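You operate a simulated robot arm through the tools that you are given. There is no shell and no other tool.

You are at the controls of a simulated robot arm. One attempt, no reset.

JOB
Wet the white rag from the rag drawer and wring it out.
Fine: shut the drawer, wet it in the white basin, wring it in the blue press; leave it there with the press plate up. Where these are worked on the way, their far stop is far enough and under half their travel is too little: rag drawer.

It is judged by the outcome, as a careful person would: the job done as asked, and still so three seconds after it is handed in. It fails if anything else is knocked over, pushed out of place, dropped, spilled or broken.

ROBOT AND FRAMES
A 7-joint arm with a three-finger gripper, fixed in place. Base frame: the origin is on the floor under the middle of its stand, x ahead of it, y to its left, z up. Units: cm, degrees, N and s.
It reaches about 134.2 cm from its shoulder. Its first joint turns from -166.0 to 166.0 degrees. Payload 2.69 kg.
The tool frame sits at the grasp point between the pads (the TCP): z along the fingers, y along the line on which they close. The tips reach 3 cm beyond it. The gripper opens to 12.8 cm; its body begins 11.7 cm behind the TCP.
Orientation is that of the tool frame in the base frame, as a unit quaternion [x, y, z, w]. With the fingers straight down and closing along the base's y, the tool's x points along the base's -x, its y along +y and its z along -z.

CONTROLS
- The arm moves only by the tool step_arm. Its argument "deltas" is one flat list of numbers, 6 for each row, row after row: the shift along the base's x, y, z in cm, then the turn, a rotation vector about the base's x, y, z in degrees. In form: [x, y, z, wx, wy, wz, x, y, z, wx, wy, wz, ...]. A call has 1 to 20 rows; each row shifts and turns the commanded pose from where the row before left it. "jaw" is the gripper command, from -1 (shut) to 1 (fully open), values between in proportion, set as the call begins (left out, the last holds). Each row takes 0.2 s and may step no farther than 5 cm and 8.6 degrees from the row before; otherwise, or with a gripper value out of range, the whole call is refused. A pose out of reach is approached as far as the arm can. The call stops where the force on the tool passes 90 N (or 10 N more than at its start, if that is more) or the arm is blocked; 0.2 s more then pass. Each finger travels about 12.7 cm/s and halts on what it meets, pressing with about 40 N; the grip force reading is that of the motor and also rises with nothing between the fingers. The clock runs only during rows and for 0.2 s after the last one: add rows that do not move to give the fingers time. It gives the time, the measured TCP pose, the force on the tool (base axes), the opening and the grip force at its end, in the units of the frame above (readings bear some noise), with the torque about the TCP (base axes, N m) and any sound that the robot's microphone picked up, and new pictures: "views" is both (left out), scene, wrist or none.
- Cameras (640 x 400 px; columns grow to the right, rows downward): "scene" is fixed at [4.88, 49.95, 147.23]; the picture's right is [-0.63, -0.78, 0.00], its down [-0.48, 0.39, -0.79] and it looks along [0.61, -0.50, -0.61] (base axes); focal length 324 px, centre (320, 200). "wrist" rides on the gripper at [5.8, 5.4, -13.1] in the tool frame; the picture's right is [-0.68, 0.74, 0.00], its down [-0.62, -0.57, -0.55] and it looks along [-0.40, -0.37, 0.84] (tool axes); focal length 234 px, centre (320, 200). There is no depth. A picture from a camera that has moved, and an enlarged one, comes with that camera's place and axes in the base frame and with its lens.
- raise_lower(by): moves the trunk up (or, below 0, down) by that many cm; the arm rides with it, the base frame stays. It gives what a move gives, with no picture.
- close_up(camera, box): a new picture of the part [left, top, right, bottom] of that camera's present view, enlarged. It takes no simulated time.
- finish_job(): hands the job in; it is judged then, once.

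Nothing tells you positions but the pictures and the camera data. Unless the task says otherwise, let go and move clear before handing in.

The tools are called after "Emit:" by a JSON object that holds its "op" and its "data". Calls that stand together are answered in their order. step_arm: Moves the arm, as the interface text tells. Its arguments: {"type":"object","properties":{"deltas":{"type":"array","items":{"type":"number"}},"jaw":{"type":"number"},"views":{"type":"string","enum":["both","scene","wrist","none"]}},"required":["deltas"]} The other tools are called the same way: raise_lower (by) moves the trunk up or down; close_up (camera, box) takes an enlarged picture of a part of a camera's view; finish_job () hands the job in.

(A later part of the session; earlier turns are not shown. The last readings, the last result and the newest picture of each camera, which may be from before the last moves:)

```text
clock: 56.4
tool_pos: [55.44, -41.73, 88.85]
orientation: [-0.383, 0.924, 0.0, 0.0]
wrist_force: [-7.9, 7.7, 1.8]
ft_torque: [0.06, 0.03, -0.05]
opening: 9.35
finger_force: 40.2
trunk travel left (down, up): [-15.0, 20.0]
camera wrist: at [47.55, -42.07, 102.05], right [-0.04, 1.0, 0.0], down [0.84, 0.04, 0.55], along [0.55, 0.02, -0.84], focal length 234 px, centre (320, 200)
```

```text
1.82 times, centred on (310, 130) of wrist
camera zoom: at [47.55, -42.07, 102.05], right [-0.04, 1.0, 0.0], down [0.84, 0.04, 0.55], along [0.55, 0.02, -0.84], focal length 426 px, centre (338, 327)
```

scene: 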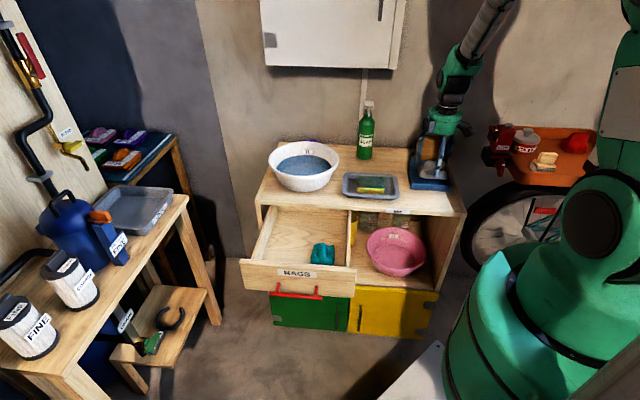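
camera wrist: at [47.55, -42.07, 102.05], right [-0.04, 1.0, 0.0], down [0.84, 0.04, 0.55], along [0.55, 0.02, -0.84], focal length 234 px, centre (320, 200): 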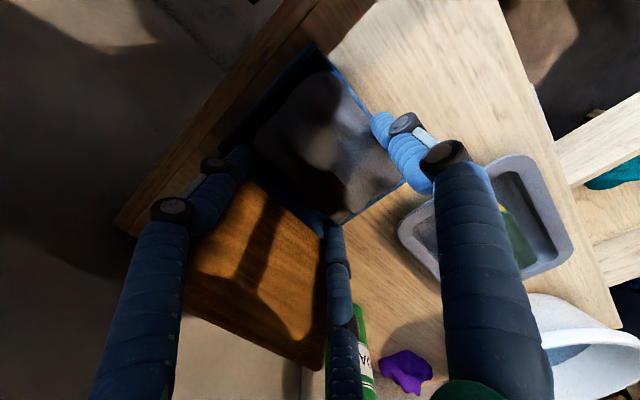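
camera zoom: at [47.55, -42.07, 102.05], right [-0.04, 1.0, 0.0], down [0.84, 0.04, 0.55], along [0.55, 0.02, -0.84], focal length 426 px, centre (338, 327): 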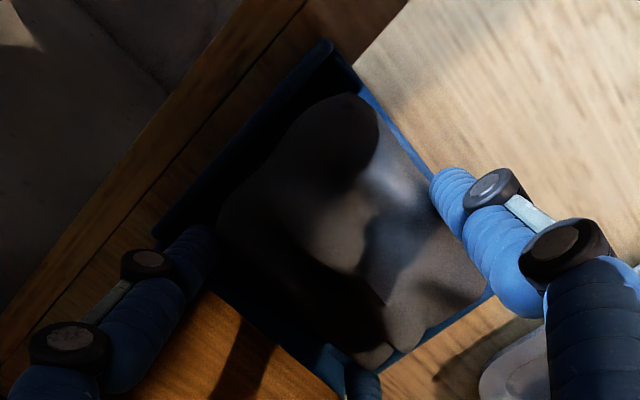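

The rear fingers just touched the plate/back wall (about 11 N), so that's the rear limit. I'll ease forward 0.35 cm, lower a bit more, and then release.

Emit:
{"op": "step_arm", "data": {"deltas": [-0.25, 0.25, 0, 0, 0, 0, -0.05, 0.05, -0.7, 0, 0, 0, 0, 0, -0.6, 0, 0, 0, 0, 0, 0, 0, 0, 0]}}

Emit:
{"op": "close_up", "data": {"camera": "scene", "box": [390, 105, 470, 205]}}

```text
clock: 57.4
tool_pos: [55.37, -41.41, 87.41]
orientation: [-0.383, 0.924, 0.0, 0.001]
wrist_force: [0.6, -0.9, -0.9]
ft_torque: [0.01, -0.01, 0.01]
opening: 9.34
finger_force: 40.0
trunk travel left (down, up): [-15.0, 20.0]
camera wrist: at [47.43, -41.74, 100.73], right [-0.04, 1.0, 0.0], down [0.84, 0.04, 0.55], along [0.55, 0.02, -0.84], focal length 234 px, centre (320, 200)
```

scene: 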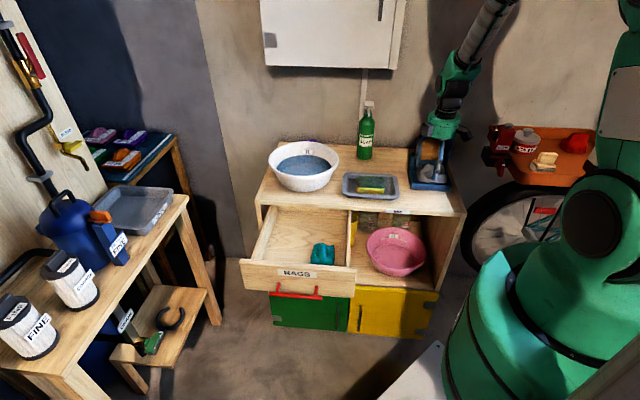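
wrist: 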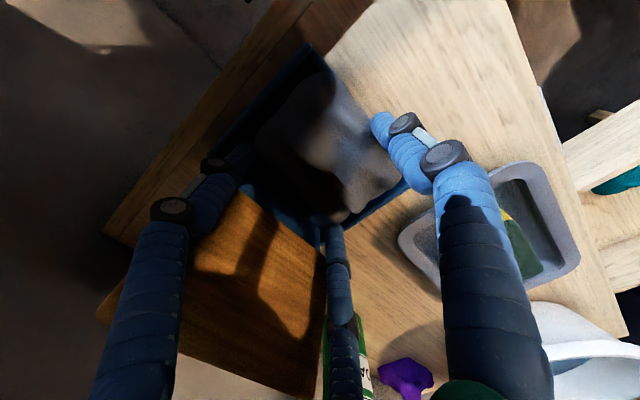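

```text
4.00 times, centred on (430, 155) of scene
camera zoom: at [4.88, 49.95, 147.23], right [-0.63, -0.78, 0.0], down [-0.48, 0.39, -0.79], along [0.61, -0.5, -0.61], focal length 1295 px, centre (-120, 380)
```

zoom: 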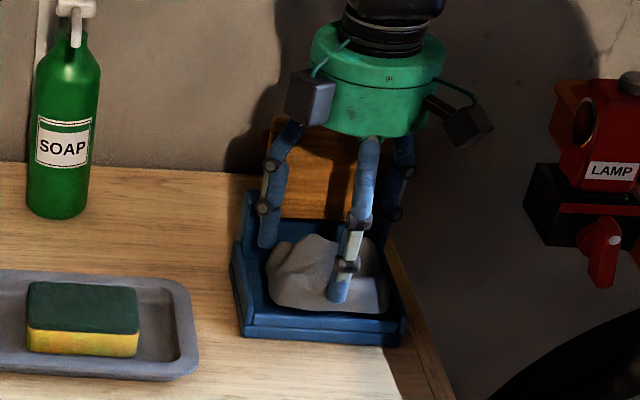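

The rag sits inside the tray outline, just above the floor. I'll lower a touch more to feel for contact before opening.

Emit:
{"op": "step_arm", "data": {"deltas": [0, 0, -0.4, 0, 0, 0, 0, 0, -0.3, 0, 0, 0, 0, 0, 0, 0, 0, 0], "views": "none"}}

```text
clock: 58.2
tool_pos: [55.38, -41.52, 86.77]
orientation: [-0.383, 0.924, 0.001, -0.001]
wrist_force: [0.7, 0.5, 0.7]
ft_torque: [-0.03, 0.02, -0.01]
opening: 9.34
finger_force: 39.9
trunk travel left (down, up): [-15.0, 20.0]
```

Emit:
{"op": "step_arm", "data": {"deltas": [0, 0, -0.3, 0, 0, 0, 0, 0, 0, 0, 0, 0], "views": "none"}}

Emit:
{"op": "step_arm", "data": {"deltas": [0, 0, -0.3, 0, 0, 0, 0, 0, 0, 0, 0, 0]}}

Emit:
{"op": "close_up", "data": {"camera": "scene", "box": [390, 105, 470, 205]}}

```text
clock: 58.8
tool_pos: [55.42, -41.39, 86.7]
orientation: [-0.383, 0.924, -0.001, 0.001]
wrist_force: [-8.9, 1.6, 33.7]
ft_torque: [0.97, 1.69, 0.18]
opening: 9.37
finger_force: 39.9
trunk travel left (down, up): [-15.0, 20.0]
```

```text
clock: 59.4
tool_pos: [55.45, -41.47, 86.72]
orientation: [-0.383, 0.924, -0.003, 0.002]
wrist_force: [-6.8, 5.1, 75.5]
ft_torque: [2.46, 3.08, -0.03]
opening: 9.35
finger_force: 40.2
trunk travel left (down, up): [-15.0, 20.0]
camera wrist: at [47.36, -41.74, 99.83], right [-0.04, 1.0, 0.0], down [0.83, 0.04, 0.55], along [0.55, 0.02, -0.83], focal length 234 px, centre (320, 200)
```

scene: 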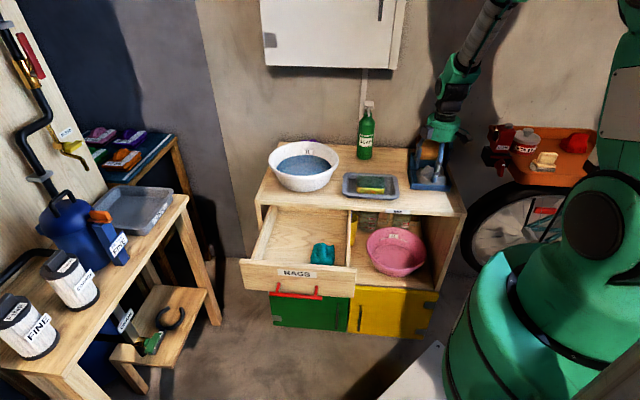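
wrist: 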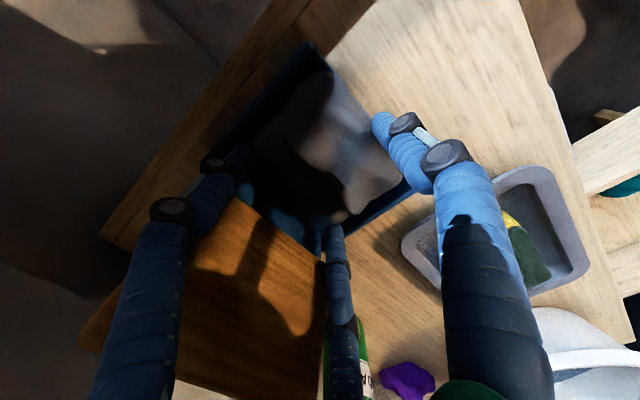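

```text
4.00 times, centred on (430, 155) of scene
camera zoom: at [4.88, 49.95, 147.23], right [-0.63, -0.78, 0.0], down [-0.48, 0.39, -0.79], along [0.61, -0.5, -0.61], focal length 1295 px, centre (-120, 380)
```

zoom: 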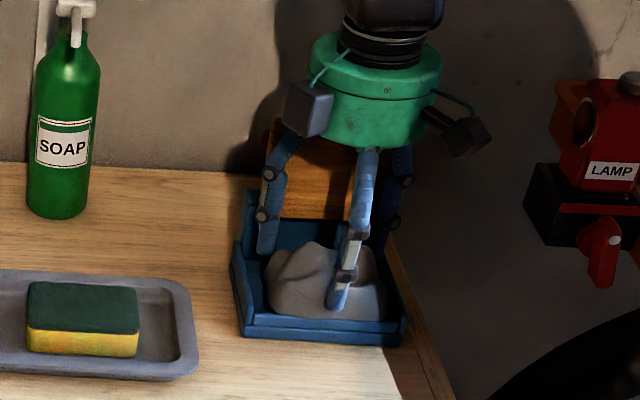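

The thumb tip reached the tray floor (75 N up, located at the front), so the rag is essentially down. I'll ease up 0.5 cm, then open slightly to release.

Emit:
{"op": "step_arm", "data": {"deltas": [0, 0, 0.7, 0, 0, 0, 0, 0, 0, 0, 0, 0], "views": "none"}}

Emit:
{"op": "step_arm", "data": {"deltas": [0, 0, 0, 0, 0, 0, 0, 0, 0, 0, 0, 0, 0, 0, 0, 0, 0, 0], "jaw": 0.56}}

Emit:
{"op": "close_up", "data": {"camera": "scene", "box": [390, 105, 470, 205]}}

```text
clock: 60.0
tool_pos: [55.22, -41.37, 86.69]
orientation: [-0.384, 0.924, 0.002, -0.001]
wrist_force: [6.4, -3.4, 15.6]
ft_torque: [0.52, 0.05, -0.18]
opening: 9.35
finger_force: 39.9
trunk travel left (down, up): [-15.0, 20.0]
```

```text
clock: 60.8
tool_pos: [55.25, -41.54, 86.87]
orientation: [-0.382, 0.924, 0.001, 0.0]
wrist_force: [0.7, -0.8, 0.1]
ft_torque: [-0.02, 0.01, -0.03]
opening: 9.98
finger_force: 0.1
trunk travel left (down, up): [-15.0, 20.0]
camera wrist: at [47.29, -41.79, 100.02], right [-0.04, 1.0, 0.0], down [0.84, 0.04, 0.55], along [0.55, 0.02, -0.84], focal length 234 px, centre (320, 200)
```

scene: 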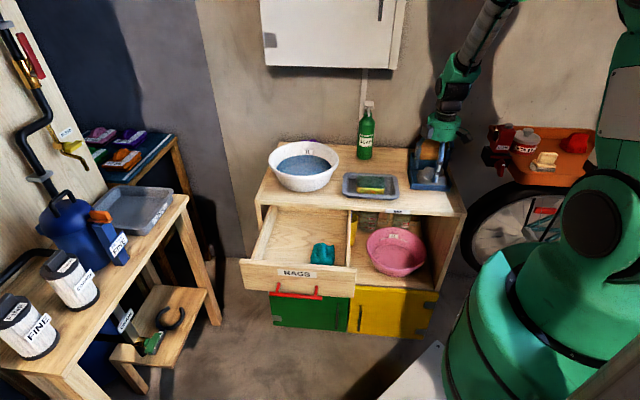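
wrist: 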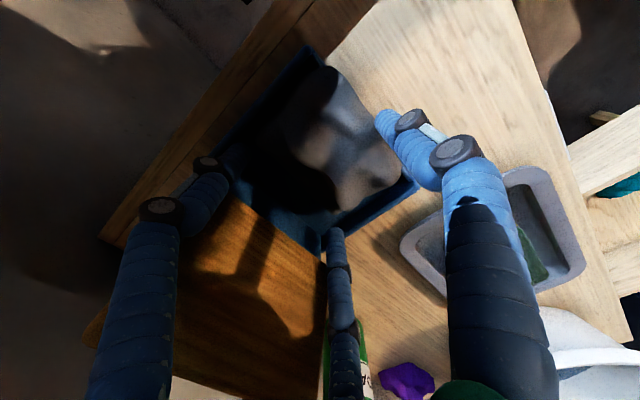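

```text
4.00 times, centred on (430, 155) of scene
camera zoom: at [4.88, 49.95, 147.23], right [-0.63, -0.78, 0.0], down [-0.48, 0.39, -0.79], along [0.61, -0.5, -0.61], focal length 1295 px, centre (-120, 380)
```

zoom: 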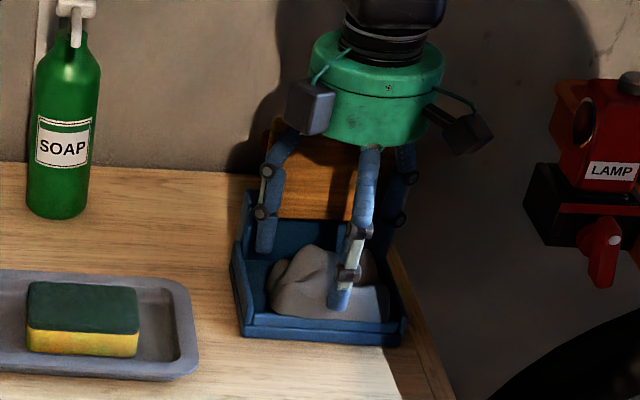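

The rag is released and lying in the tray. I'll lift straight up, watching that nothing sticks.

Emit:
{"op": "step_arm", "data": {"deltas": [0, 0, 1.5, 0, 0, 0, -0.3, 0.3, 2.5, 0, 0, 0, -0.3, 0.3, 3, 0, 0, 0, 0, 0, 3.5, 0, 0, 0, 0, 0, 3.5, 0, 0, 0]}}

Emit:
{"op": "close_up", "data": {"camera": "scene", "box": [395, 120, 475, 200]}}

Emit:
{"op": "close_up", "data": {"camera": "wrist", "box": [140, 20, 480, 240]}}

```text
clock: 62.0
tool_pos: [54.56, -40.76, 100.91]
orientation: [-0.382, 0.924, 0.001, 0.0]
wrist_force: [0.7, 0.0, -0.6]
ft_torque: [0.01, -0.01, -0.02]
opening: 9.99
finger_force: 0.0
trunk travel left (down, up): [-15.0, 20.0]
camera wrist: at [46.59, -41.14, 114.05], right [-0.04, 1.0, 0.0], down [0.84, 0.04, 0.55], along [0.55, 0.02, -0.84], focal length 234 px, centre (320, 200)
```

scene: 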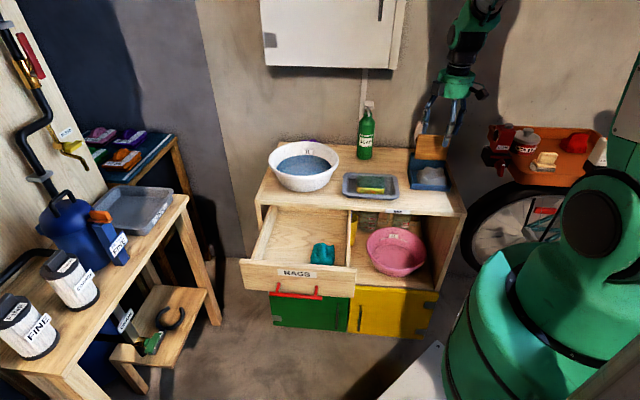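
wrist: 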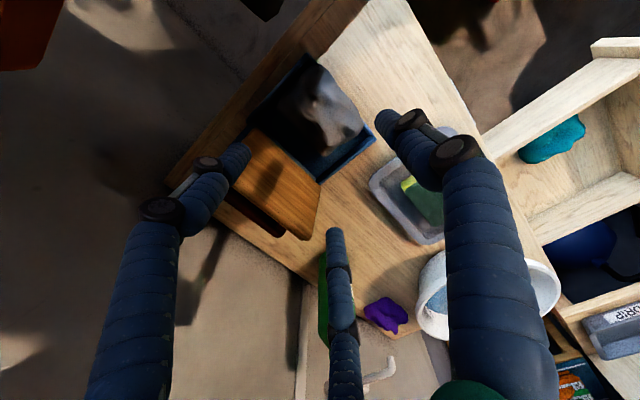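

```text
5.00 times, centred on (435, 160) of scene
camera zoom: at [4.88, 49.95, 147.23], right [-0.63, -0.78, 0.0], down [-0.48, 0.39, -0.79], along [0.61, -0.5, -0.61], focal length 1619 px, centre (-255, 400)
```

zoom: 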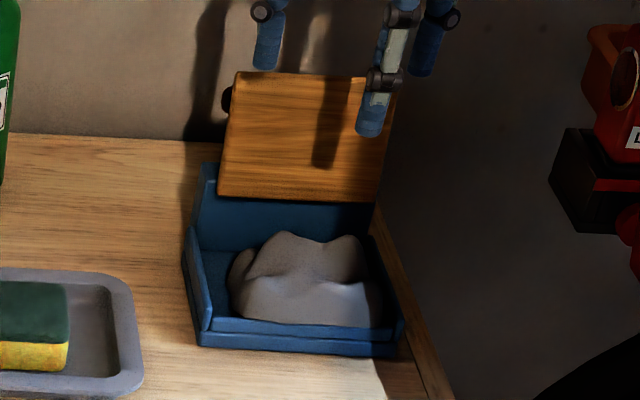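

```text
1.82 times, centred on (310, 130) of wrist
camera zoom: at [46.59, -41.14, 114.05], right [-0.04, 1.0, 0.0], down [0.84, 0.04, 0.55], along [0.55, 0.02, -0.84], focal length 426 px, centre (338, 327)
```

zoom: 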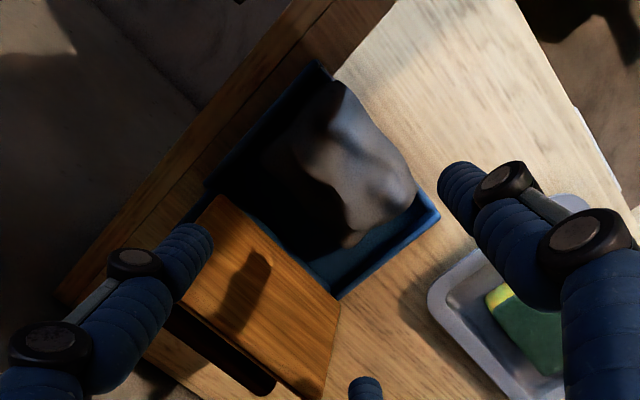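

The rag now lies fully inside the tray, under where the plate will come down. I need to see the black handle on the back of the plate, so I'll rise, yaw back 90° and look from behind.

Emit:
{"op": "step_arm", "data": {"deltas": [0, 0, 4, 0, 0, 0, 0, 0, 4, 0, 0, 0, 0.7, -0.8, 0, 0, 0, 8.2, 0.7, -0.8, 0, 0, 0, 8.2, 0.7, -0.8, 0, 0, 0, 8.2, 0.7, -0.8, 0, 0, 0, 8.2, 0.7, -0.8, 0, 0, 0, 8.2, 0.7, -0.9, 0, 0, 0, 8.2, 0.7, -0.9, 0, 0, 0, 8.2, 0.7, -0.9, 0, 0, 0, 8.2, 0.7, -0.9, 0, 0, 0, 8.2, 0.6, -0.9, 0, 0, 0, 8.2, 0.5, -0.9, 0, 0, 0, 8.0], "jaw": 1}}

Emit:
{"op": "close_up", "data": {"camera": "wrist", "box": [200, 0, 440, 150]}}

```text
clock: 64.8
tool_pos: [62.82, -49.9, 109.29]
orientation: [0.915, -0.404, -0.001, 0.002]
wrist_force: [-0.5, -0.3, -0.4]
ft_torque: [0.03, 0.06, -0.01]
opening: 12.76
finger_force: 0.1
out of reach, approached as far as the arm can: row 13
trunk travel left (down, up): [-15.0, 20.0]
camera wrist: at [62.78, -57.83, 122.53], right [-1.0, 0.0, 0.01], down [0.01, 0.84, 0.54], along [0.0, 0.54, -0.84], focal length 234 px, centre (320, 200)
```

scene: 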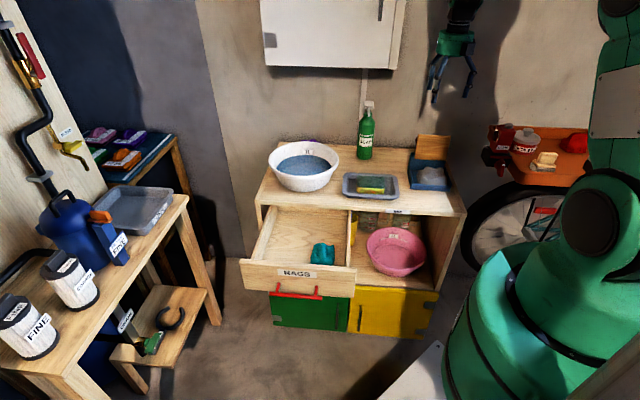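
wrist: 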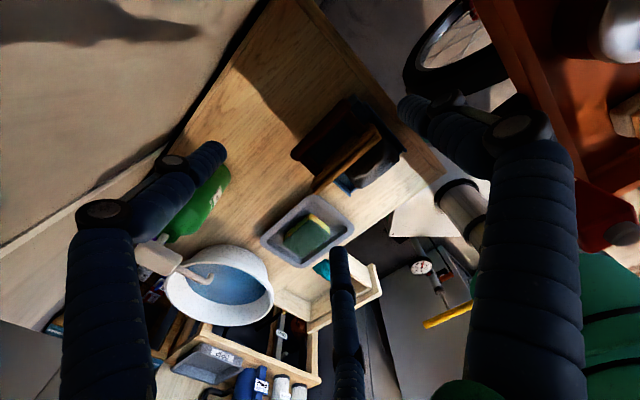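

```text
2.67 times, centred on (320, 75) of wrist
camera zoom: at [62.78, -57.83, 122.53], right [-1.0, 0.0, 0.01], down [0.01, 0.84, 0.54], along [0.0, 0.54, -0.84], focal length 624 px, centre (320, 533)
```

zoom: 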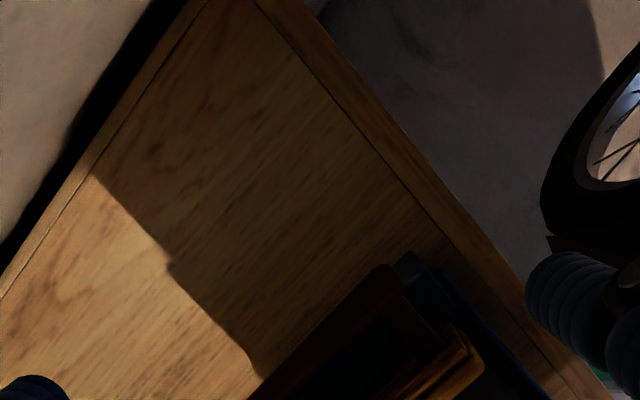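

Emit:
{"op": "close_up", "data": {"camera": "wrist", "box": [270, 80, 430, 200]}}

Emit:
{"op": "close_up", "data": {"camera": "scene", "box": [400, 120, 464, 200]}}

```text
3.33 times, centred on (350, 140) of wrist
camera zoom: at [62.78, -57.83, 122.53], right [-1.0, 0.0, 0.01], down [0.01, 0.84, 0.54], along [0.0, 0.54, -0.84], focal length 781 px, centre (220, 400)
```

zoom: 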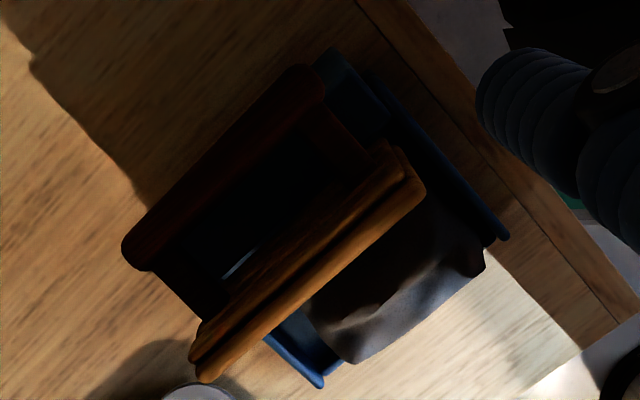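

```text
5.00 times, centred on (432, 160) of scene
camera zoom: at [4.88, 49.95, 147.23], right [-0.63, -0.78, 0.0], down [-0.48, 0.39, -0.79], along [0.61, -0.5, -0.61], focal length 1619 px, centre (-240, 400)
```

zoom: 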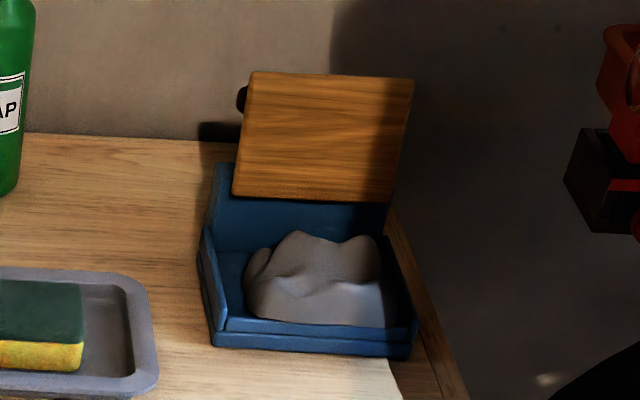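

Now the handle is clear: it's a U-shaped bar on the back of the plate, at about D=16 cm behind the tray front, z≈91. The plate's top edge is at z≈95. I'll turn back, close the fingers into a fist, go behind the handle and push the plate forward onto the rag.

Emit:
{"op": "step_arm", "data": {"deltas": [0.3, -0.2, 0, 0, 0, -8.2, 0.3, -0.2, 0, 0, 0, -8.2, 0.3, -0.2, 0, 0, 0, -8.2, 0.3, -0.2, 0, 0, 0, -8.2, 0.3, -0.2, 0, 0, 0, -8.2, 0.3, -0.2, 0, 0, 0, -8.2, 0.3, -0.2, 0, 0, 0, -8.2, 0.3, -0.2, 0, 0, 0, -8.2, 0.3, -0.2, 0, 0, 0, -8.2, 0.3, -0.2, 0, 0, 0, -8.2, 0, 0, 0, 0, 0, -8.0], "jaw": -1}}

Emit:
{"op": "close_up", "data": {"camera": "wrist", "box": [140, 0, 480, 240]}}

```text
clock: 67.2
tool_pos: [65.48, -51.79, 109.44]
orientation: [-0.381, 0.924, 0.0, -0.001]
wrist_force: [1.1, 0.5, 0.5]
ft_torque: [0.0, -0.01, 0.04]
opening: 0.21
finger_force: 31.3
trunk travel left (down, up): [-15.0, 20.0]
camera wrist: at [57.56, -52.15, 122.61], right [-0.04, 1.0, 0.0], down [0.84, 0.03, 0.55], along [0.55, 0.02, -0.84], focal length 234 px, centre (320, 200)
```

scene: 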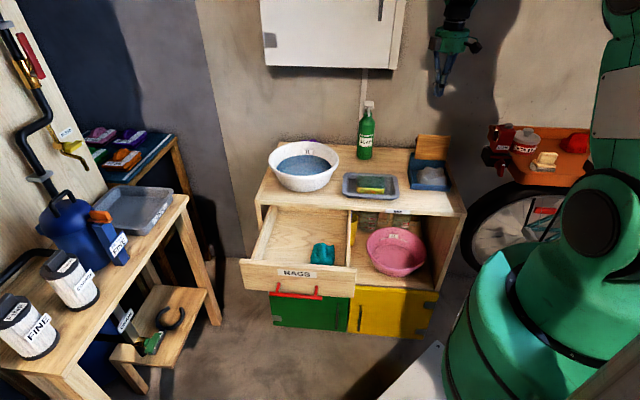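
wrist: 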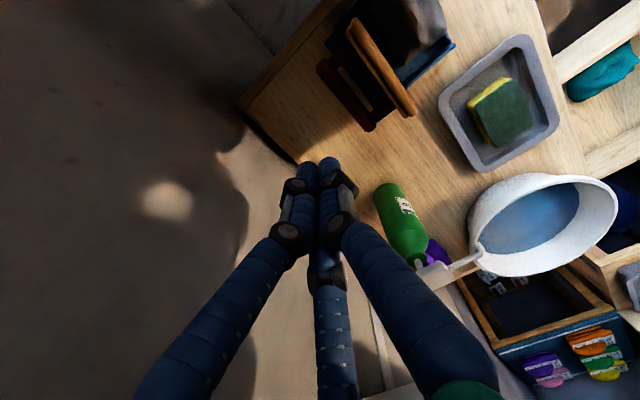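

```text
1.67 times, centred on (310, 120) of wrist
camera zoom: at [57.56, -52.15, 122.61], right [-0.04, 1.0, 0.0], down [0.84, 0.03, 0.55], along [0.55, 0.02, -0.84], focal length 390 px, centre (337, 333)
```

zoom: 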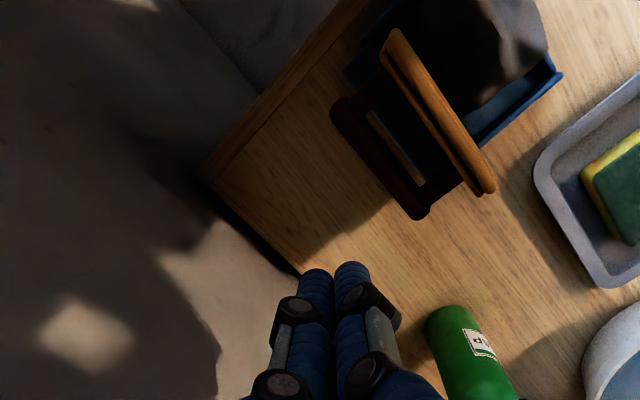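

The bar centre reads (63.0, -48.7, 90.8) and my fist is just behind it. I'll move 0.5 cm further back and descend.

Emit:
{"op": "step_arm", "data": {"deltas": [0.6, -0.3, -2, 0, 0, 0, 0, 0, -3, 0, 0, 0, 0, 0, -3, 0, 0, 0, 0, 0, -3, 0, 0, 0, 0, 0, -2.5, 0, 0, 0]}}

Emit:
{"op": "close_up", "data": {"camera": "scene", "box": [390, 60, 490, 200]}}

```text
clock: 68.4
tool_pos: [66.28, -52.05, 95.81]
orientation: [-0.383, 0.924, 0.001, 0.001]
wrist_force: [0.2, 0.0, -0.4]
ft_torque: [-0.01, -0.05, 0.0]
opening: 0.22
finger_force: 31.6
trunk travel left (down, up): [-15.0, 20.0]
camera wrist: at [58.39, -52.36, 108.97], right [-0.04, 1.0, 0.0], down [0.83, 0.04, 0.55], along [0.55, 0.02, -0.84], focal length 234 px, centre (320, 200)
```

scene: 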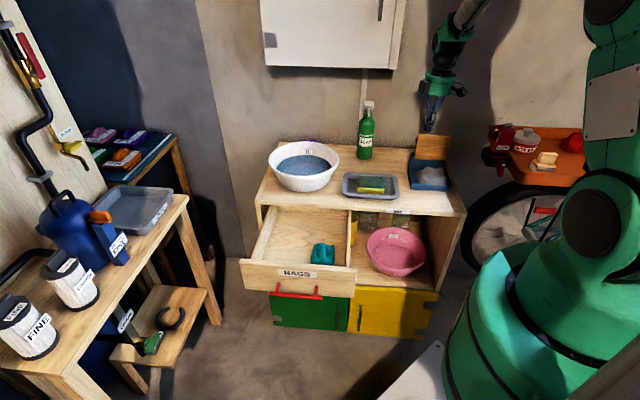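
wrist: 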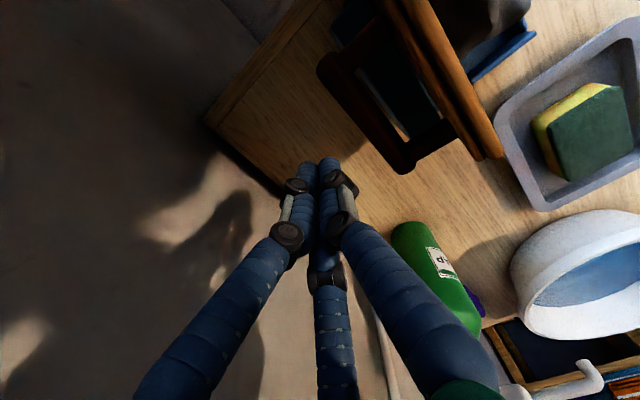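

```text
2.86 times, centred on (440, 130) of scene
camera zoom: at [4.88, 49.95, 147.23], right [-0.63, -0.78, 0.0], down [-0.48, 0.39, -0.79], along [0.61, -0.5, -0.61], focal length 925 px, centre (-23, 400)
```

zoom: 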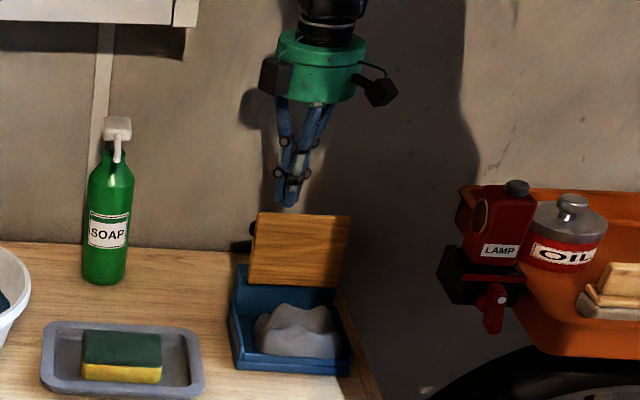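

The fist is behind the plate and clear of the wall. I'll descend 3.5 cm to handle height and begin pushing forward gently.

Emit:
{"op": "step_arm", "data": {"deltas": [0, 0, -2, 0, 0, 0, 0, 0, -1.5, 0, 0, 0, -0.5, 0.5, 0, 0, 0, 0, -0.7, 0.7, 0, 0, 0, 0, -0.7, 0.7, 0, 0, 0, 0]}}

Emit:
{"op": "close_up", "data": {"camera": "scene", "box": [390, 60, 490, 200]}}

```text
clock: 69.6
tool_pos: [64.18, -50.21, 92.33]
orientation: [-0.383, 0.924, 0.0, 0.0]
wrist_force: [2.0, -3.5, 5.2]
ft_torque: [-0.06, -0.1, -0.01]
opening: 0.24
finger_force: 32.0
trunk travel left (down, up): [-15.0, 20.0]
camera wrist: at [56.23, -50.6, 105.53], right [-0.04, 1.0, 0.0], down [0.84, 0.04, 0.55], along [0.55, 0.02, -0.84], focal length 234 px, centre (320, 200)
```

scene: 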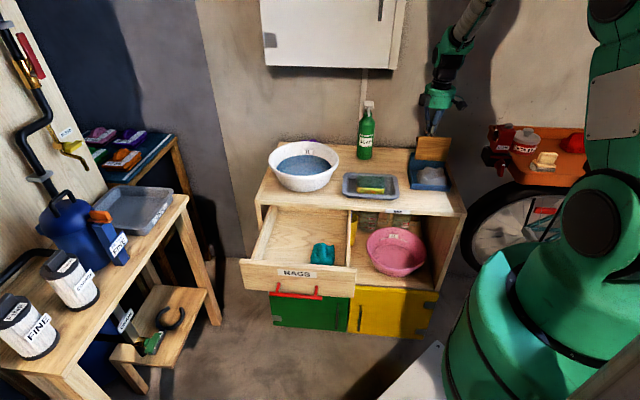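
wrist: 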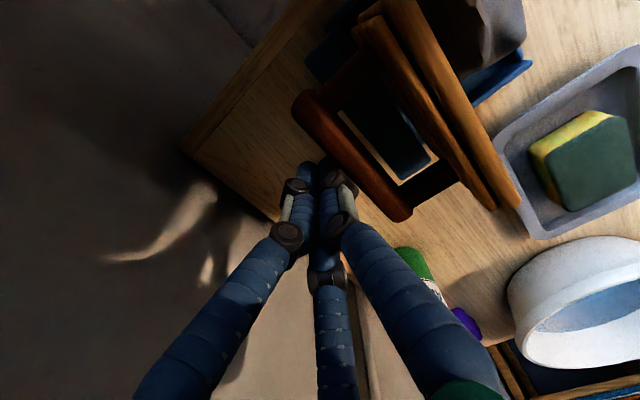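

```text
2.86 times, centred on (440, 130) of scene
camera zoom: at [4.88, 49.95, 147.23], right [-0.63, -0.78, 0.0], down [-0.48, 0.39, -0.79], along [0.61, -0.5, -0.61], focal length 925 px, centre (-23, 400)
```

zoom: 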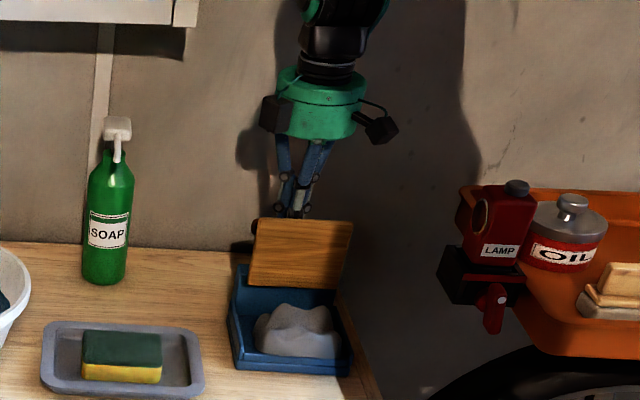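

Contact made with light force, and the plate is tipping forward. I'll continue pushing, following its arc.

Emit:
{"op": "step_arm", "data": {"deltas": [-0.7, 0.7, 0.4, 0, 0, 0, -0.7, 0.7, 0.4, 0, 0, 0, -0.7, 0.7, 0.4, 0, 0, 0, -0.7, 0.7, 0.4, 0, 0, 0, -0.7, 0.7, 0.4, 0, 0, 0]}}

Emit:
{"op": "close_up", "data": {"camera": "scene", "box": [390, 60, 490, 200]}}

```text
clock: 70.8
tool_pos: [60.52, -46.81, 94.41]
orientation: [-0.383, 0.924, 0.0, 0.001]
wrist_force: [-0.1, -0.4, -0.2]
ft_torque: [0.03, -0.01, -0.03]
opening: 0.17
finger_force: 31.2
trunk travel left (down, up): [-15.0, 20.0]
camera wrist: at [52.76, -47.1, 107.63], right [-0.04, 1.0, 0.0], down [0.84, 0.04, 0.55], along [0.55, 0.02, -0.84], focal length 234 px, centre (320, 200)
```

scene: 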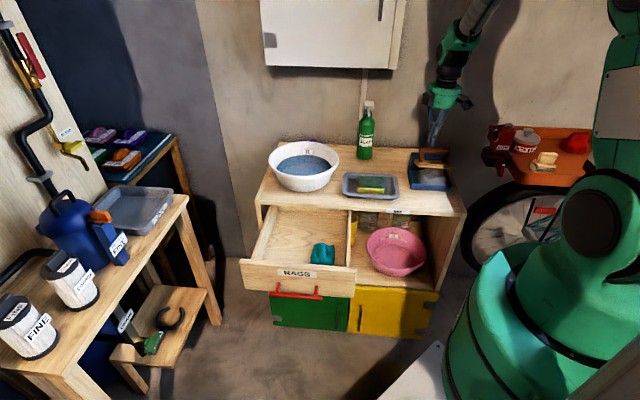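
wrist: 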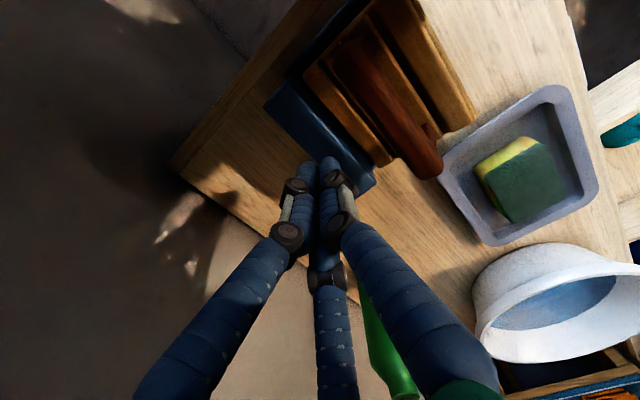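

```text
2.86 times, centred on (440, 130) of scene
camera zoom: at [4.88, 49.95, 147.23], right [-0.63, -0.78, 0.0], down [-0.48, 0.39, -0.79], along [0.61, -0.5, -0.61], focal length 925 px, centre (-23, 400)
```

zoom: 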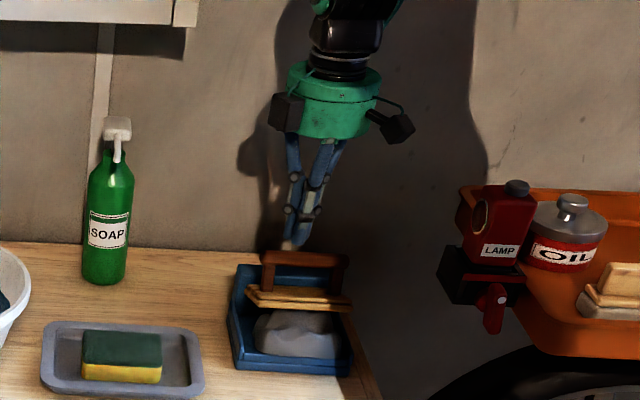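

The plate tipped over and now rests on the rag, with the handle on top. I'll zoom to locate the bar before pressing.

Emit:
{"op": "close_up", "data": {"camera": "wrist", "box": [240, 0, 500, 200]}}

Emit:
{"op": "close_up", "data": {"camera": "scene", "box": [400, 135, 464, 200]}}

```text
2.00 times, centred on (370, 100) of wrist
camera zoom: at [52.76, -47.1, 107.63], right [-0.04, 1.0, 0.0], down [0.84, 0.04, 0.55], along [0.55, 0.02, -0.84], focal length 468 px, centre (220, 400)
```

zoom: 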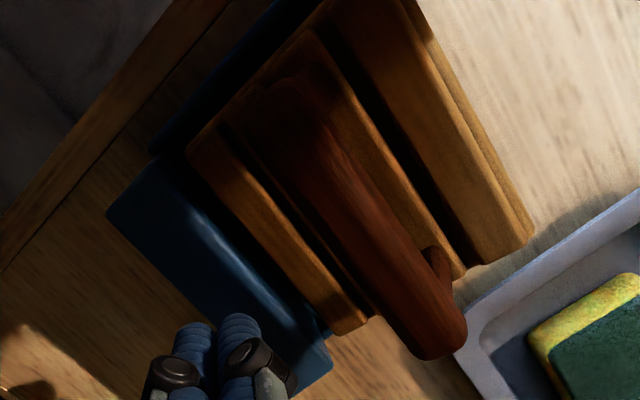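

```text
6.15 times, centred on (432, 168) of scene
camera zoom: at [4.88, 49.95, 147.23], right [-0.63, -0.78, 0.0], down [-0.48, 0.39, -0.79], along [0.61, -0.5, -0.61], focal length 1993 px, centre (-369, 400)
```

zoom: 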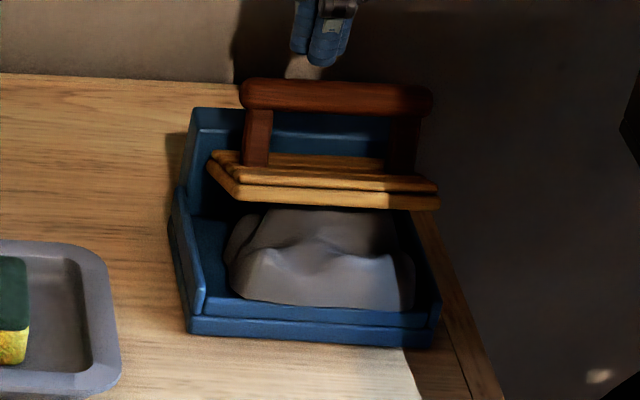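

The handle bar is now at about (55.6,-41.5), z≈93, above the plate. I'll rise, partly open the fingers, and centre over the bar to grip it. That way I can both press down and later lift the plate with it.

Emit:
{"op": "step_arm", "data": {"deltas": [0, 0, 3.5, 0, 0, 0, 0, 0, 4, 0, 0, 0, -1.6, 1.8, 0, 0, 0, 0, -1.6, 1.8, 0, 0, 0, 0, -1.6, 1.7, 0, 0, 0, 0], "jaw": -0.3}}

Emit:
{"op": "close_up", "data": {"camera": "wrist", "box": [200, 60, 440, 230]}}

Emit:
{"op": "close_up", "data": {"camera": "scene", "box": [395, 80, 475, 200]}}

```text
clock: 72.0
tool_pos: [55.98, -41.33, 102.02]
orientation: [-0.383, 0.924, 0.0, 0.0]
wrist_force: [-0.8, -0.1, -0.4]
ft_torque: [0.0, 0.03, -0.02]
opening: 4.47
finger_force: 0.1
trunk travel left (down, up): [-15.0, 20.0]
camera wrist: at [48.02, -41.75, 115.2], right [-0.04, 1.0, 0.0], down [0.84, 0.04, 0.55], along [0.55, 0.02, -0.84], focal length 234 px, centre (320, 200)
```

scene: 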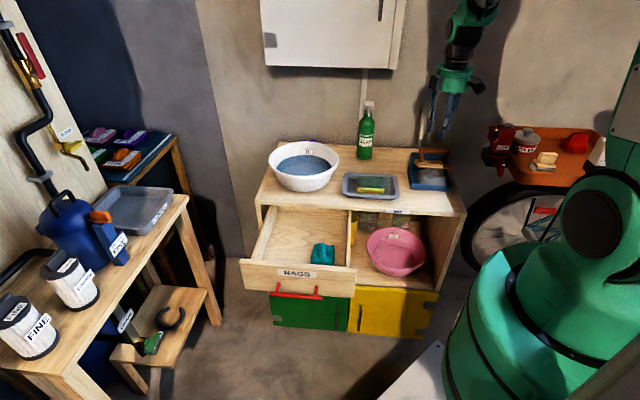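
wrist: 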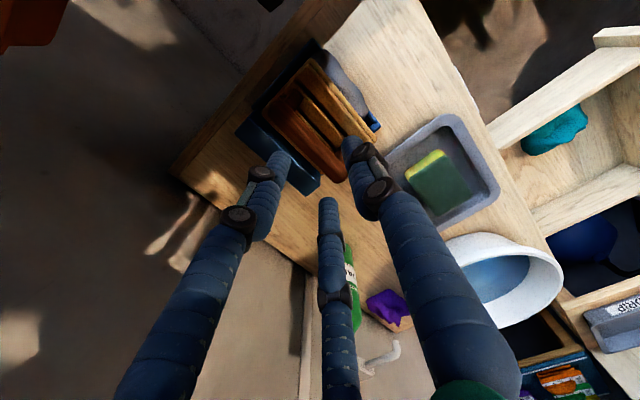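

```text
2.35 times, centred on (320, 145) of wrist
camera zoom: at [48.02, -41.75, 115.2], right [-0.04, 1.0, 0.0], down [0.84, 0.04, 0.55], along [0.55, 0.02, -0.84], focal length 551 px, centre (320, 329)
```

zoom: 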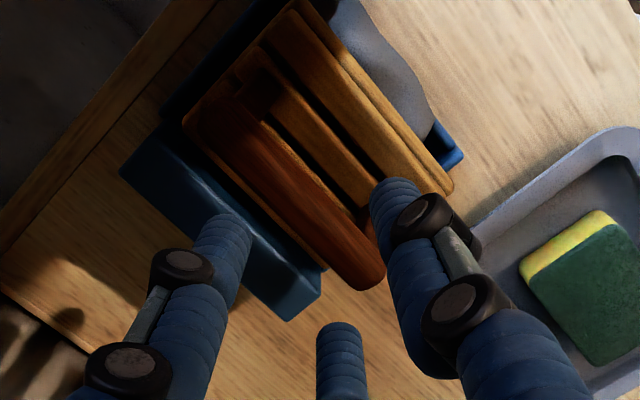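

```text
3.33 times, centred on (435, 140) of scene
camera zoom: at [4.88, 49.95, 147.23], right [-0.63, -0.78, 0.0], down [-0.48, 0.39, -0.79], along [0.61, -0.5, -0.61], focal length 1080 px, centre (-63, 400)
```

zoom: 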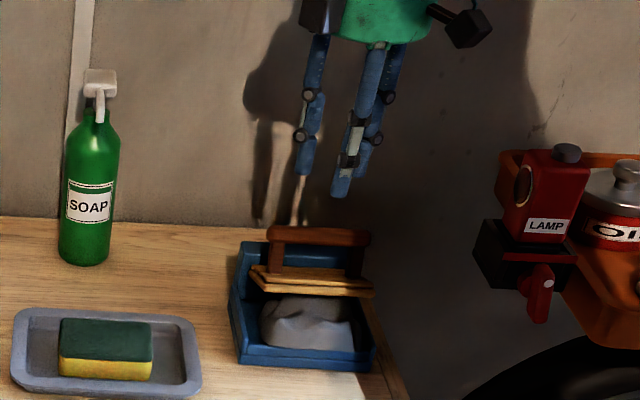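

The bar is about 1 cm further back than the TCP axis. I'll shift back 0.95 cm and descend over it.

Emit:
{"op": "step_arm", "data": {"deltas": [0.67, -0.67, 0, 0, 0, 0, 0, 0, -2, 0, 0, 0, 0, 0, -2, 0, 0, 0, 0, 0, -1.5, 0, 0, 0, 0, 0, 0, 0, 0, 0]}}

Emit:
{"op": "close_up", "data": {"camera": "wrist", "box": [200, 60, 440, 230]}}

Emit:
{"op": "close_up", "data": {"camera": "scene", "box": [400, 110, 464, 200]}}

```text
clock: 73.2
tool_pos: [56.55, -42.11, 96.41]
orientation: [-0.383, 0.924, 0.0, -0.001]
wrist_force: [-0.6, -0.1, -0.8]
ft_torque: [0.02, 0.02, -0.03]
opening: 4.47
finger_force: 0.1
trunk travel left (down, up): [-15.0, 20.0]
camera wrist: at [48.67, -42.46, 109.62], right [-0.04, 1.0, 0.0], down [0.84, 0.04, 0.55], along [0.55, 0.02, -0.84], focal length 234 px, centre (320, 200)
```

scene: 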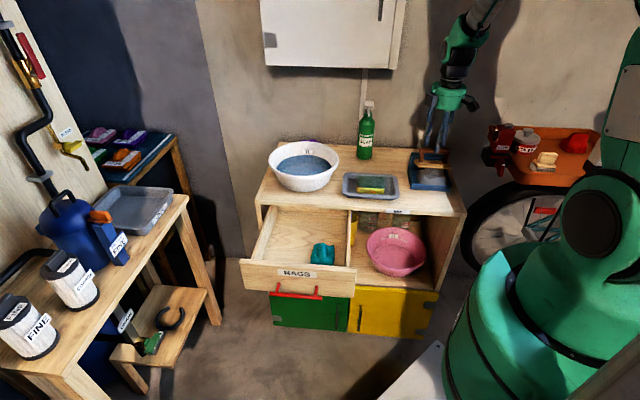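
wrist: 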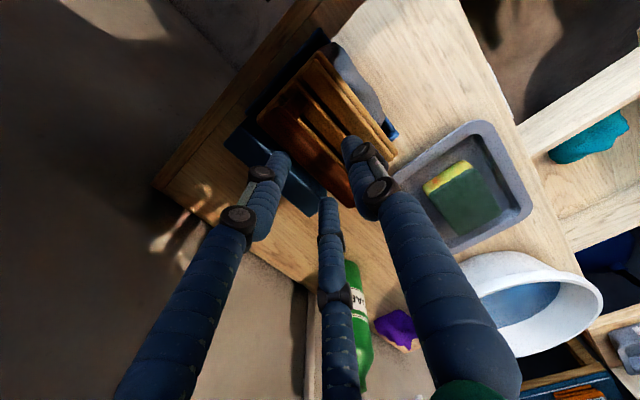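

```text
2.35 times, centred on (320, 145) of wrist
camera zoom: at [48.67, -42.46, 109.62], right [-0.04, 1.0, 0.0], down [0.84, 0.04, 0.55], along [0.55, 0.02, -0.84], focal length 551 px, centre (320, 329)
```

zoom: 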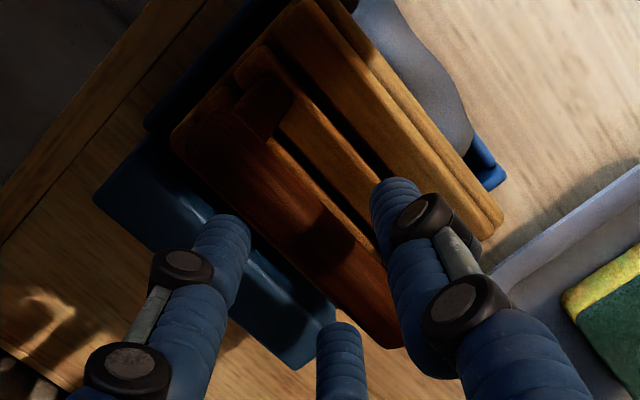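

```text
4.44 times, centred on (432, 155) of scene
camera zoom: at [4.88, 49.95, 147.23], right [-0.63, -0.78, 0.0], down [-0.48, 0.39, -0.79], along [0.61, -0.5, -0.61], focal length 1439 px, centre (-178, 400)
```

zoom: 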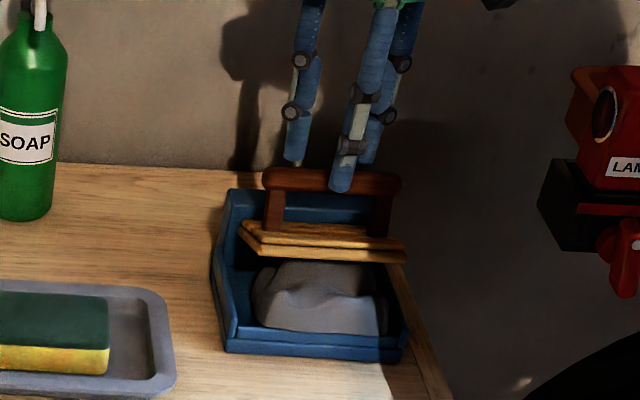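

The thumb is in front of the bar and the two fingers are behind it, centred to within 2 mm. I'll go down and close on the bar.

Emit:
{"op": "step_arm", "data": {"deltas": [0, 0, -1.1, 0, 0, 0, 0, 0, -1.0, 0, 0, 0, 0, 0, -0.8, 0, 0, 0, 0, 0, 0, 0, 0, 0], "views": "none"}}

```text
clock: 74.2
tool_pos: [56.79, -42.26, 93.58]
orientation: [-0.384, 0.924, -0.001, 0.0]
wrist_force: [25.4, -18.7, 3.3]
ft_torque: [-0.15, -0.17, 0.9]
opening: 5.53
finger_force: 5.8
trunk travel left (down, up): [-15.0, 20.0]
```

Emit:
{"op": "close_up", "data": {"camera": "wrist", "box": [200, 60, 440, 230]}}

Emit:
{"op": "close_up", "data": {"camera": "scene", "box": [400, 110, 464, 200]}}

```text
2.35 times, centred on (320, 145) of wrist
camera zoom: at [48.82, -42.65, 106.68], right [-0.04, 1.0, 0.0], down [0.83, 0.04, 0.55], along [0.55, 0.02, -0.84], focal length 551 px, centre (320, 329)
```

zoom: 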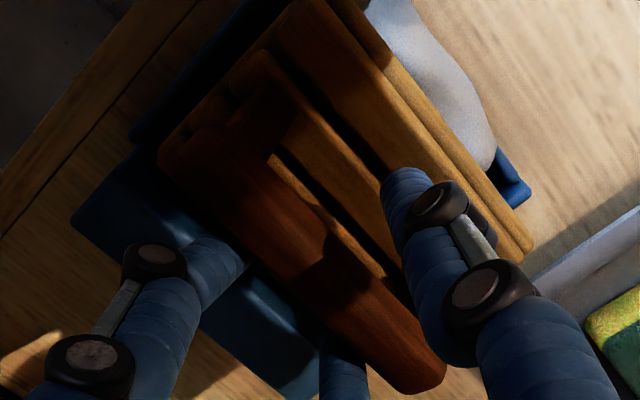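

```text
4.44 times, centred on (432, 155) of scene
camera zoom: at [4.88, 49.95, 147.23], right [-0.63, -0.78, 0.0], down [-0.48, 0.39, -0.79], along [0.61, -0.5, -0.61], focal length 1439 px, centre (-178, 400)
```

zoom: 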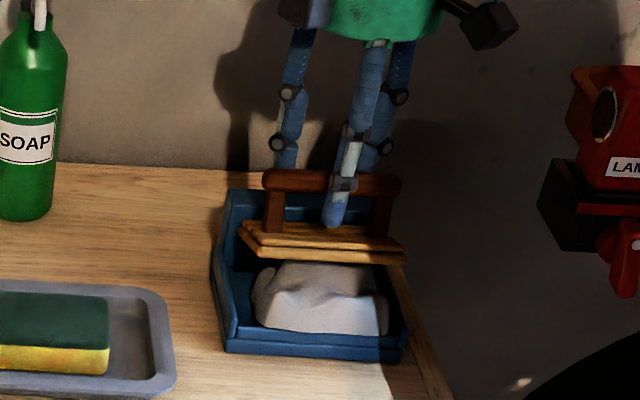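

The bar is touching the rear fingers while the thumb has a gap, so I need to shift back a bit to centre it.

Emit:
{"op": "step_arm", "data": {"deltas": [0.35, -0.35, 0, 0, 0, 0, 0.3, -0.3, 0, 0, 0, 0, 0, 0, 0, 0, 0, 0], "views": "none"}}

```text
clock: 75.0
tool_pos: [56.94, -42.69, 93.35]
orientation: [-0.382, 0.924, 0.002, -0.001]
wrist_force: [-1.2, 0.4, 0.2]
ft_torque: [0.01, 0.0, -0.01]
opening: 4.48
finger_force: 0.2
trunk travel left (down, up): [-15.0, 20.0]
```

Free of contact now. Closing on the bar.

Emit:
{"op": "step_arm", "data": {"deltas": [0, 0, -0.3, 0, 0, 0, 0, 0, 0, 0, 0, 0, 0, 0, 0, 0, 0, 0, 0, 0, 0, 0, 0, 0], "jaw": -1}}

Emit:
{"op": "close_up", "data": {"camera": "wrist", "box": [200, 60, 440, 230]}}

Emit:
{"op": "close_up", "data": {"camera": "scene", "box": [400, 110, 464, 200]}}

```text
clock: 76.0
tool_pos: [56.96, -42.73, 93.31]
orientation: [-0.382, 0.924, 0.0, 0.0]
wrist_force: [-16.5, 27.5, 21.8]
ft_torque: [1.01, 0.83, -0.1]
opening: 3.65
finger_force: 45.1
trunk travel left (down, up): [-15.0, 20.0]
camera wrist: at [49.07, -42.97, 106.47], right [-0.04, 1.0, 0.0], down [0.84, 0.04, 0.55], along [0.55, 0.02, -0.84], focal length 234 px, centre (320, 200)
```

scene: 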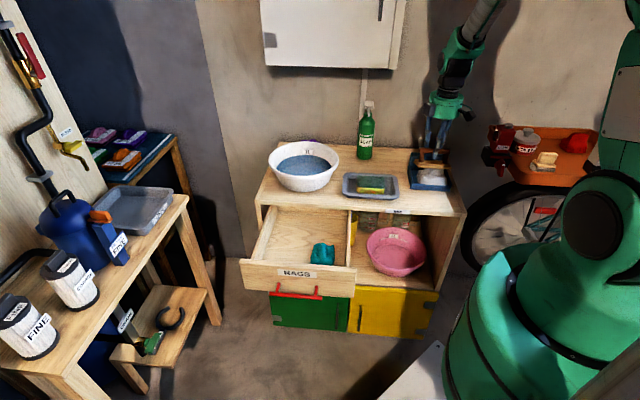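
wrist: 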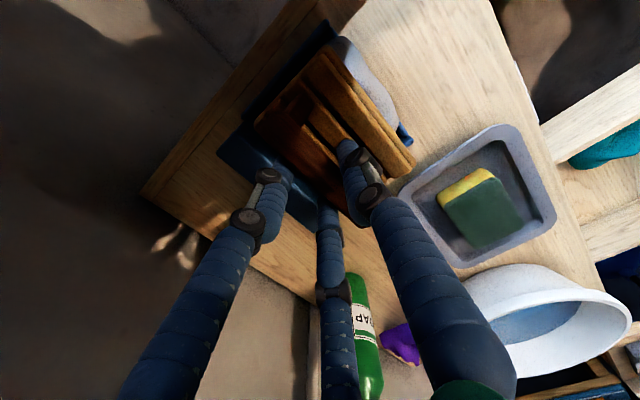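

```text
2.35 times, centred on (320, 145) of wrist
camera zoom: at [49.07, -42.97, 106.47], right [-0.04, 1.0, 0.0], down [0.84, 0.04, 0.55], along [0.55, 0.02, -0.84], focal length 551 px, centre (320, 329)
```

zoom: 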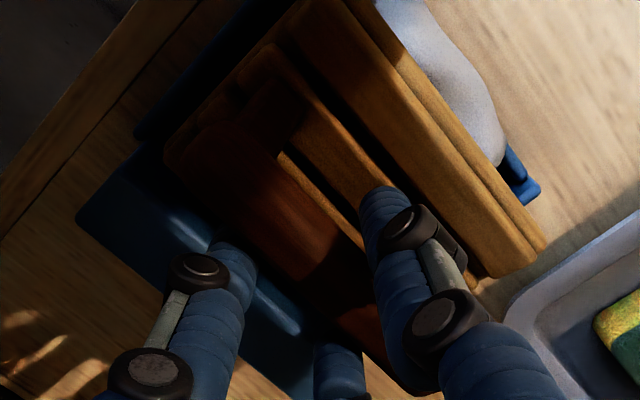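

```text
4.44 times, centred on (432, 155) of scene
camera zoom: at [4.88, 49.95, 147.23], right [-0.63, -0.78, 0.0], down [-0.48, 0.39, -0.79], along [0.61, -0.5, -0.61], focal length 1439 px, centre (-178, 400)
```

zoom: 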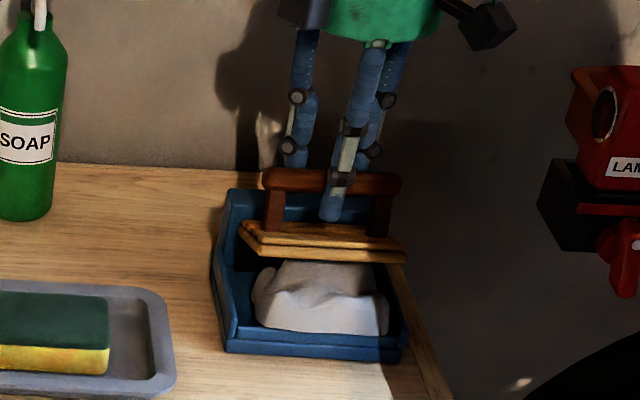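

The grip closed on the bar (opening 3.65). Now I'll press down in small steps, watching the upward force build as the rag is squeezed.

Emit:
{"op": "step_arm", "data": {"deltas": [-0.2, 0.25, -0.3, 0, 0, 0, -0.1, 0.1, -0.3, 0, 0, 0, 0, 0, 0, 0, 0, 0], "views": "none"}}

```text
clock: 76.8
tool_pos: [57.0, -42.52, 92.94]
orientation: [-0.383, 0.924, -0.002, 0.003]
wrist_force: [-9.7, 1.8, 45.8]
ft_torque: [0.64, 0.71, 0.06]
opening: 3.67
finger_force: 45.4
trunk travel left (down, up): [-15.0, 20.0]
```

Emit:
{"op": "step_arm", "data": {"deltas": [-0.1, 0.1, -0.3, 0, 0, 0, 0, 0, 0, 0, 0, 0], "views": "none"}}

```text
clock: 77.4
tool_pos: [57.06, -42.46, 92.54]
orientation: [-0.383, 0.924, -0.002, 0.001]
wrist_force: [9.7, -8.1, 43.3]
ft_torque: [0.63, 0.52, -0.06]
opening: 3.64
finger_force: 44.6
trunk travel left (down, up): [-15.0, 20.0]
```

The plate is yielding and the force is holding at about 44 N. Continuing down.

Emit:
{"op": "step_arm", "data": {"deltas": [-0.1, 0.1, -0.3, 0, 0, 0, -0.1, 0.1, -0.3, 0, 0, 0, 0, 0, 0, 0, 0, 0], "views": "none"}}

Emit:
{"op": "close_up", "data": {"camera": "scene", "box": [400, 110, 464, 200]}}

```text
clock: 78.2
tool_pos: [56.99, -42.51, 92.01]
orientation: [-0.383, 0.924, -0.004, 0.003]
wrist_force: [28.9, -31.9, 40.3]
ft_torque: [0.64, 0.56, 0.02]
opening: 3.68
finger_force: 45.0
trunk travel left (down, up): [-15.0, 20.0]
```

```text
4.44 times, centred on (432, 155) of scene
camera zoom: at [4.88, 49.95, 147.23], right [-0.63, -0.78, 0.0], down [-0.48, 0.39, -0.79], along [0.61, -0.5, -0.61], focal length 1439 px, centre (-178, 400)
```

zoom: 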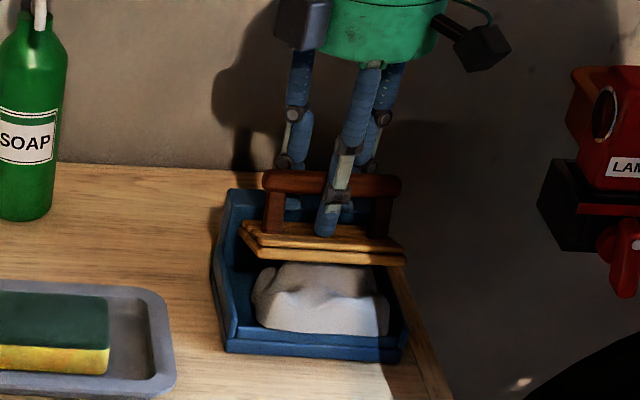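

The fingers slid down along the bar, so the plate itself hasn't moved much. The tips are now nearly on the plate, so I'll relieve the sideways load and press through the fingertips on the plate.

Emit:
{"op": "step_arm", "data": {"deltas": [0.25, -0.25, -0.2, 0, 0, 0, 0, 0, -0.2, 0, 0, 0, 0, 0, 0, 0, 0, 0], "views": "none"}}

```text
clock: 79.0
tool_pos: [56.86, -42.41, 91.4]
orientation: [-0.383, 0.924, 0.0, 0.0]
wrist_force: [9.0, -25.4, 38.8]
ft_torque: [-0.03, 0.52, -0.05]
opening: 3.59
finger_force: 45.0
trunk travel left (down, up): [-15.0, 20.0]
```

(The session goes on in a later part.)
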